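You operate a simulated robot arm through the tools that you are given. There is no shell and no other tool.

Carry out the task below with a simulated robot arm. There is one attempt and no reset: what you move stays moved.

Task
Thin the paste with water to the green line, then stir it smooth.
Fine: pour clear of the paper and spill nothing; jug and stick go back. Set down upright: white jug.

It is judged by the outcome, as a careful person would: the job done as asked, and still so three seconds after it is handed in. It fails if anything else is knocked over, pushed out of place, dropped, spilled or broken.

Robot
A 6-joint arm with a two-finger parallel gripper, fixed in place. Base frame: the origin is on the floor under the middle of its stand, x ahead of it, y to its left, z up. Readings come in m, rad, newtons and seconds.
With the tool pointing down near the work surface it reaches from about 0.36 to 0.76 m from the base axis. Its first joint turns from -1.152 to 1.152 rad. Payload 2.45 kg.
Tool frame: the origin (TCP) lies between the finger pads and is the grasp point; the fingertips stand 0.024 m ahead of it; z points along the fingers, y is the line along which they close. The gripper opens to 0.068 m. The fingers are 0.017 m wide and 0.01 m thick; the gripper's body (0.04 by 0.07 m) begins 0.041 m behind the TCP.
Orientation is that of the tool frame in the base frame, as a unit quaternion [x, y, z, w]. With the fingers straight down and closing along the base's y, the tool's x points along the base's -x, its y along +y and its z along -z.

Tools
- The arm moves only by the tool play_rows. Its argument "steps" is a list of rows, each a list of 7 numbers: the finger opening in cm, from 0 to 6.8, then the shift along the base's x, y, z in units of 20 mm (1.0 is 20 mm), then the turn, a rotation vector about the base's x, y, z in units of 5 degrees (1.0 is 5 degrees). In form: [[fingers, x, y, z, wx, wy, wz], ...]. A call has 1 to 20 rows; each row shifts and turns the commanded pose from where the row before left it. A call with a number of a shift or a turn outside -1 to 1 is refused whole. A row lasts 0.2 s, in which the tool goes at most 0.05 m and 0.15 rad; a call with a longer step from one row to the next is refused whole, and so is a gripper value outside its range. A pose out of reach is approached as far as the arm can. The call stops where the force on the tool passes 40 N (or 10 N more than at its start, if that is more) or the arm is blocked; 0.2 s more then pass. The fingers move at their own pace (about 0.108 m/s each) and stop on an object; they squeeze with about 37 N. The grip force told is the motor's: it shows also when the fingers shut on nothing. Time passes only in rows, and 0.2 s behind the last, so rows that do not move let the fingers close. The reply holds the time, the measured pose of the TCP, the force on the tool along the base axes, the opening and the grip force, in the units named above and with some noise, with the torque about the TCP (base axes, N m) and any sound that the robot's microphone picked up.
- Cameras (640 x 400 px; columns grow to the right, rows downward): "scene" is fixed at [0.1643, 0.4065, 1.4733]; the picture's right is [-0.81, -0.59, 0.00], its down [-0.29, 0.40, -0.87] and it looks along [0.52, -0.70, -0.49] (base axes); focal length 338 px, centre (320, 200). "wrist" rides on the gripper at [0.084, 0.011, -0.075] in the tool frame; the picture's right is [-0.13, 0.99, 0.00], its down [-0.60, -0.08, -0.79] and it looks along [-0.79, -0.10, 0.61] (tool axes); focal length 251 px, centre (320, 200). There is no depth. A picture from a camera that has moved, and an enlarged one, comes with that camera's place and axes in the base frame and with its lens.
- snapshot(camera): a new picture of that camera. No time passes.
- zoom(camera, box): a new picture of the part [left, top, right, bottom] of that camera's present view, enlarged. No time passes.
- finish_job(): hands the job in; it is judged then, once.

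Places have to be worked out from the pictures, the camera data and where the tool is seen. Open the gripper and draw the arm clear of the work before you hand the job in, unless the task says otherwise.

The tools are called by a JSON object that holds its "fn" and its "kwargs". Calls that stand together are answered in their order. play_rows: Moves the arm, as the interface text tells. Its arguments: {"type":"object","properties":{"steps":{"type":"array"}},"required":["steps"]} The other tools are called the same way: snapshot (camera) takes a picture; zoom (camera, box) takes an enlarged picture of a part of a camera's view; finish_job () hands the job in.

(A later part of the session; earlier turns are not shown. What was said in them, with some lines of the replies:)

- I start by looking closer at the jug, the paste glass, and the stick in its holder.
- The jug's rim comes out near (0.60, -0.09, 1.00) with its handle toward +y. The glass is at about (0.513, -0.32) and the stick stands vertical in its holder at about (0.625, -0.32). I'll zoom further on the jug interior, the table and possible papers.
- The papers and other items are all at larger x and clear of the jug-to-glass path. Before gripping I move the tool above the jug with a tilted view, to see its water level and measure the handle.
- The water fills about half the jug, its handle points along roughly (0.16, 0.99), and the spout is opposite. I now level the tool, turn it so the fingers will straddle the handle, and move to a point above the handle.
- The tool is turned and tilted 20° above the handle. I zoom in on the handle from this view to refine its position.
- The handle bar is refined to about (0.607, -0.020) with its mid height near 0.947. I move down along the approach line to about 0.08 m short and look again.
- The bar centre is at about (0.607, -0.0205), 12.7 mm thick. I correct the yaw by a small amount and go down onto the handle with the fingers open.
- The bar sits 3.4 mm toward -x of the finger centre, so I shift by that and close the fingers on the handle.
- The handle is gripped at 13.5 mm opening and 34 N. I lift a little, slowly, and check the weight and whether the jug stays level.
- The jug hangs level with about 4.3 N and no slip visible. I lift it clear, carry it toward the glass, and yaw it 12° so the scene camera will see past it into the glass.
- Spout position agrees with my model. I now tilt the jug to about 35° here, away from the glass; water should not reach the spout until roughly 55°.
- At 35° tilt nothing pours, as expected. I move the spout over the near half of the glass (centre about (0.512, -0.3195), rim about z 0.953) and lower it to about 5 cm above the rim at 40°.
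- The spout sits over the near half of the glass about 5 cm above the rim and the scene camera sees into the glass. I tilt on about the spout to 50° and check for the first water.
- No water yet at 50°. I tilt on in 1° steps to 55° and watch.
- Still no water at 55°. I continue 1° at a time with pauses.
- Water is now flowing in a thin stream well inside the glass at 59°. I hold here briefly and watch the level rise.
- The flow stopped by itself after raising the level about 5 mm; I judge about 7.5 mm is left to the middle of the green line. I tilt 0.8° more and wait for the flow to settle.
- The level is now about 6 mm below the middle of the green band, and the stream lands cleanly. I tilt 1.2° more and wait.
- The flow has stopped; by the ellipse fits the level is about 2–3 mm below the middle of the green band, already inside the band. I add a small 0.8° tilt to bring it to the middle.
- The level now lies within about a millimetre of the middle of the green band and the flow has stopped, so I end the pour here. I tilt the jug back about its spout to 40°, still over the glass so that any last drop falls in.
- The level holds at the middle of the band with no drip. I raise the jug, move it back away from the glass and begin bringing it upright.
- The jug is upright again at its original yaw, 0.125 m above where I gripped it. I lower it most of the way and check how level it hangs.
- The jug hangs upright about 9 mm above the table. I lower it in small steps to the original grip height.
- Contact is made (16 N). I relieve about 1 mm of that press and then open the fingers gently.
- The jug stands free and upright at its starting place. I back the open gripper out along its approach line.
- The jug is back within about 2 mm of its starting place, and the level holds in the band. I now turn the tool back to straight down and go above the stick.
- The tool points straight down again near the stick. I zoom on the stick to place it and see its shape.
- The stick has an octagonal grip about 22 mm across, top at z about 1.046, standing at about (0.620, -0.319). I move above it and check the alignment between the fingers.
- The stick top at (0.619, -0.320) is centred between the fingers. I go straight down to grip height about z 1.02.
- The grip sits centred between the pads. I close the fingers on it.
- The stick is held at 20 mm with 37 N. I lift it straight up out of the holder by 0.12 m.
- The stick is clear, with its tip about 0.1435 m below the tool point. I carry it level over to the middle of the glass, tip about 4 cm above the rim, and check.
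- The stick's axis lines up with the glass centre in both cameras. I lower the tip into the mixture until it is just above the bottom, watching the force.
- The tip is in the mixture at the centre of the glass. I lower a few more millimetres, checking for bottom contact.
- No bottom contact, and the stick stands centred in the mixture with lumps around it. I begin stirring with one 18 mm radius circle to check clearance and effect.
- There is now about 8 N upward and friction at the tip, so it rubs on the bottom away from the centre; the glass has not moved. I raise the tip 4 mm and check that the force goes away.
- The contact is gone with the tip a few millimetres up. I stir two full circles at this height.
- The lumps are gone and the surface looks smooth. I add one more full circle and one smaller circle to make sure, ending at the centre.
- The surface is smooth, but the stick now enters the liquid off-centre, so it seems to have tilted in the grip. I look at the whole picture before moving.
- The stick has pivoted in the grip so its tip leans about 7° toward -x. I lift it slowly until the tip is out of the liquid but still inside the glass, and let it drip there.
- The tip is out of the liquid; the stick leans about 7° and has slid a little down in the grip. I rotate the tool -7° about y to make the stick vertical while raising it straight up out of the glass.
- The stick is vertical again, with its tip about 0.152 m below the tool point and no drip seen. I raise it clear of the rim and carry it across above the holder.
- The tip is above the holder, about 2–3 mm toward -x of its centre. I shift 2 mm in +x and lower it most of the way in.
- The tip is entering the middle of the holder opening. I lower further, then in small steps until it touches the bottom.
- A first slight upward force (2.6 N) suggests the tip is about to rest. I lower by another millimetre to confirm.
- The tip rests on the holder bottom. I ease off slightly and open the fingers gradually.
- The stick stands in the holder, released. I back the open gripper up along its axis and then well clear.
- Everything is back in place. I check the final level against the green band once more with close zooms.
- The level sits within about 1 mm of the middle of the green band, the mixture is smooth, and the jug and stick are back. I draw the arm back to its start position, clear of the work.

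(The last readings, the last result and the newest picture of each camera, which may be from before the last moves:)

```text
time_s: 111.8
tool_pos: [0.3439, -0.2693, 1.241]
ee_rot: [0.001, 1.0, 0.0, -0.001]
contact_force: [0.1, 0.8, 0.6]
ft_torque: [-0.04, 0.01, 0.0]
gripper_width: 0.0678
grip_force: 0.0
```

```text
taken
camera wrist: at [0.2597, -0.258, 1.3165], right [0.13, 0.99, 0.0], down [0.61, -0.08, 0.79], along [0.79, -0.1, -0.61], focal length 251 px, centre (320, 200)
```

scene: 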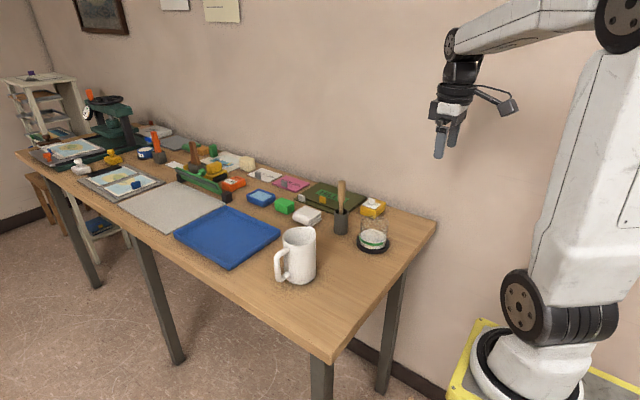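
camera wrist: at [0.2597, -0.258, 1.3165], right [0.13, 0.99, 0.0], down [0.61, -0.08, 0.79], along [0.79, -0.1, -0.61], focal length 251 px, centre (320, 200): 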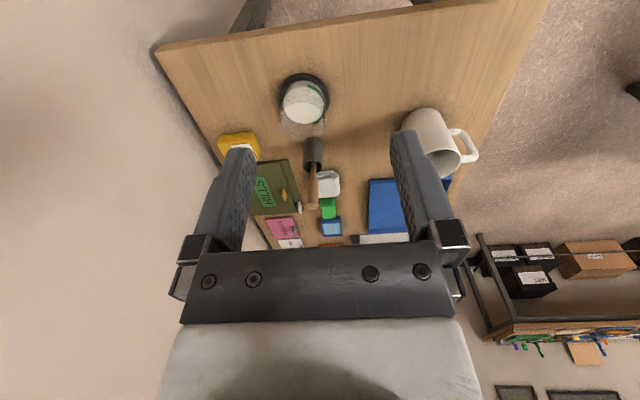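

{"fn": "zoom", "kwargs": {"camera": "wrist", "box": [230, 50, 490, 230]}}

{"fn": "zoom", "kwargs": {"camera": "scene", "box": [250, 160, 450, 300]}}

```text
2.22 times, centred on (360, 140) of wrist
camera zoom: at [0.2597, -0.258, 1.3165], right [0.13, 0.99, 0.0], down [0.61, -0.08, 0.79], along [0.79, -0.1, -0.61], focal length 559 px, centre (231, 333)
```

zoom: 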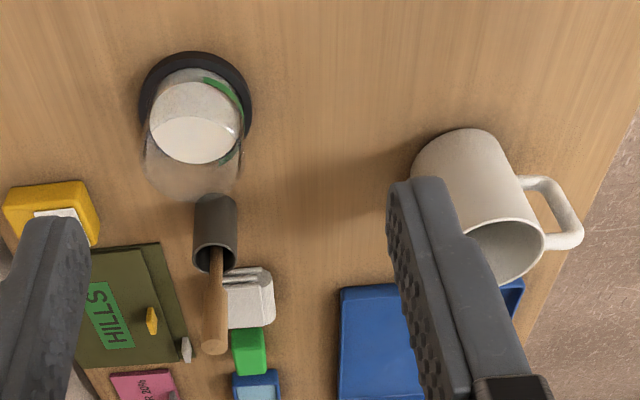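

```text
2.86 times, centred on (350, 230) of scene
camera zoom: at [0.1643, 0.4065, 1.4733], right [-0.81, -0.59, 0.0], down [-0.29, 0.4, -0.87], along [0.52, -0.7, -0.49], focal length 966 px, centre (234, 114)
```

zoom: 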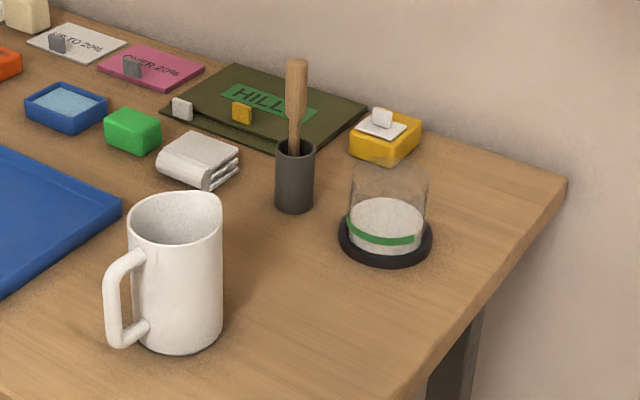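

The jug stands upright in its place and the stick is in its holder. The glass is filled smooth to the green line, nothing is spilled, and the arm is clear with the gripper open. I hand the job in.

{"fn": "finish_job", "kwargs": {}}

```text
The job is handed in.
```

I thinned the paste with water to the green line and stirred it smooth, then handed the job in.

- **Level:** The mixture sits within about 1 mm of the middle of the green band, judged from close zooms of the scene camera. The band is about 9 mm tall, so the level is inside it.
- **Stirring:** After a few circles with the stick the lumps were gone and the surface looked even in both cameras. The tip rubbed lightly on the glass bottom during the first circle. I raised it a few millimetres and the glass did not move.
- **Pour:** The stream landed inside the glass, well away from the papers. I saw no spill or drip on the table.
- **Jug:** It stands upright, within about 2 mm of where it started.
- **Stick:** It pivoted about 7° and slid about 13 mm in the grip during stirring, so I straightened it before putting it back. It now stands in its holder.

The gripper is open and the arm is back near its starting position, clear of the table. I saw nothing else moved or disturbed.
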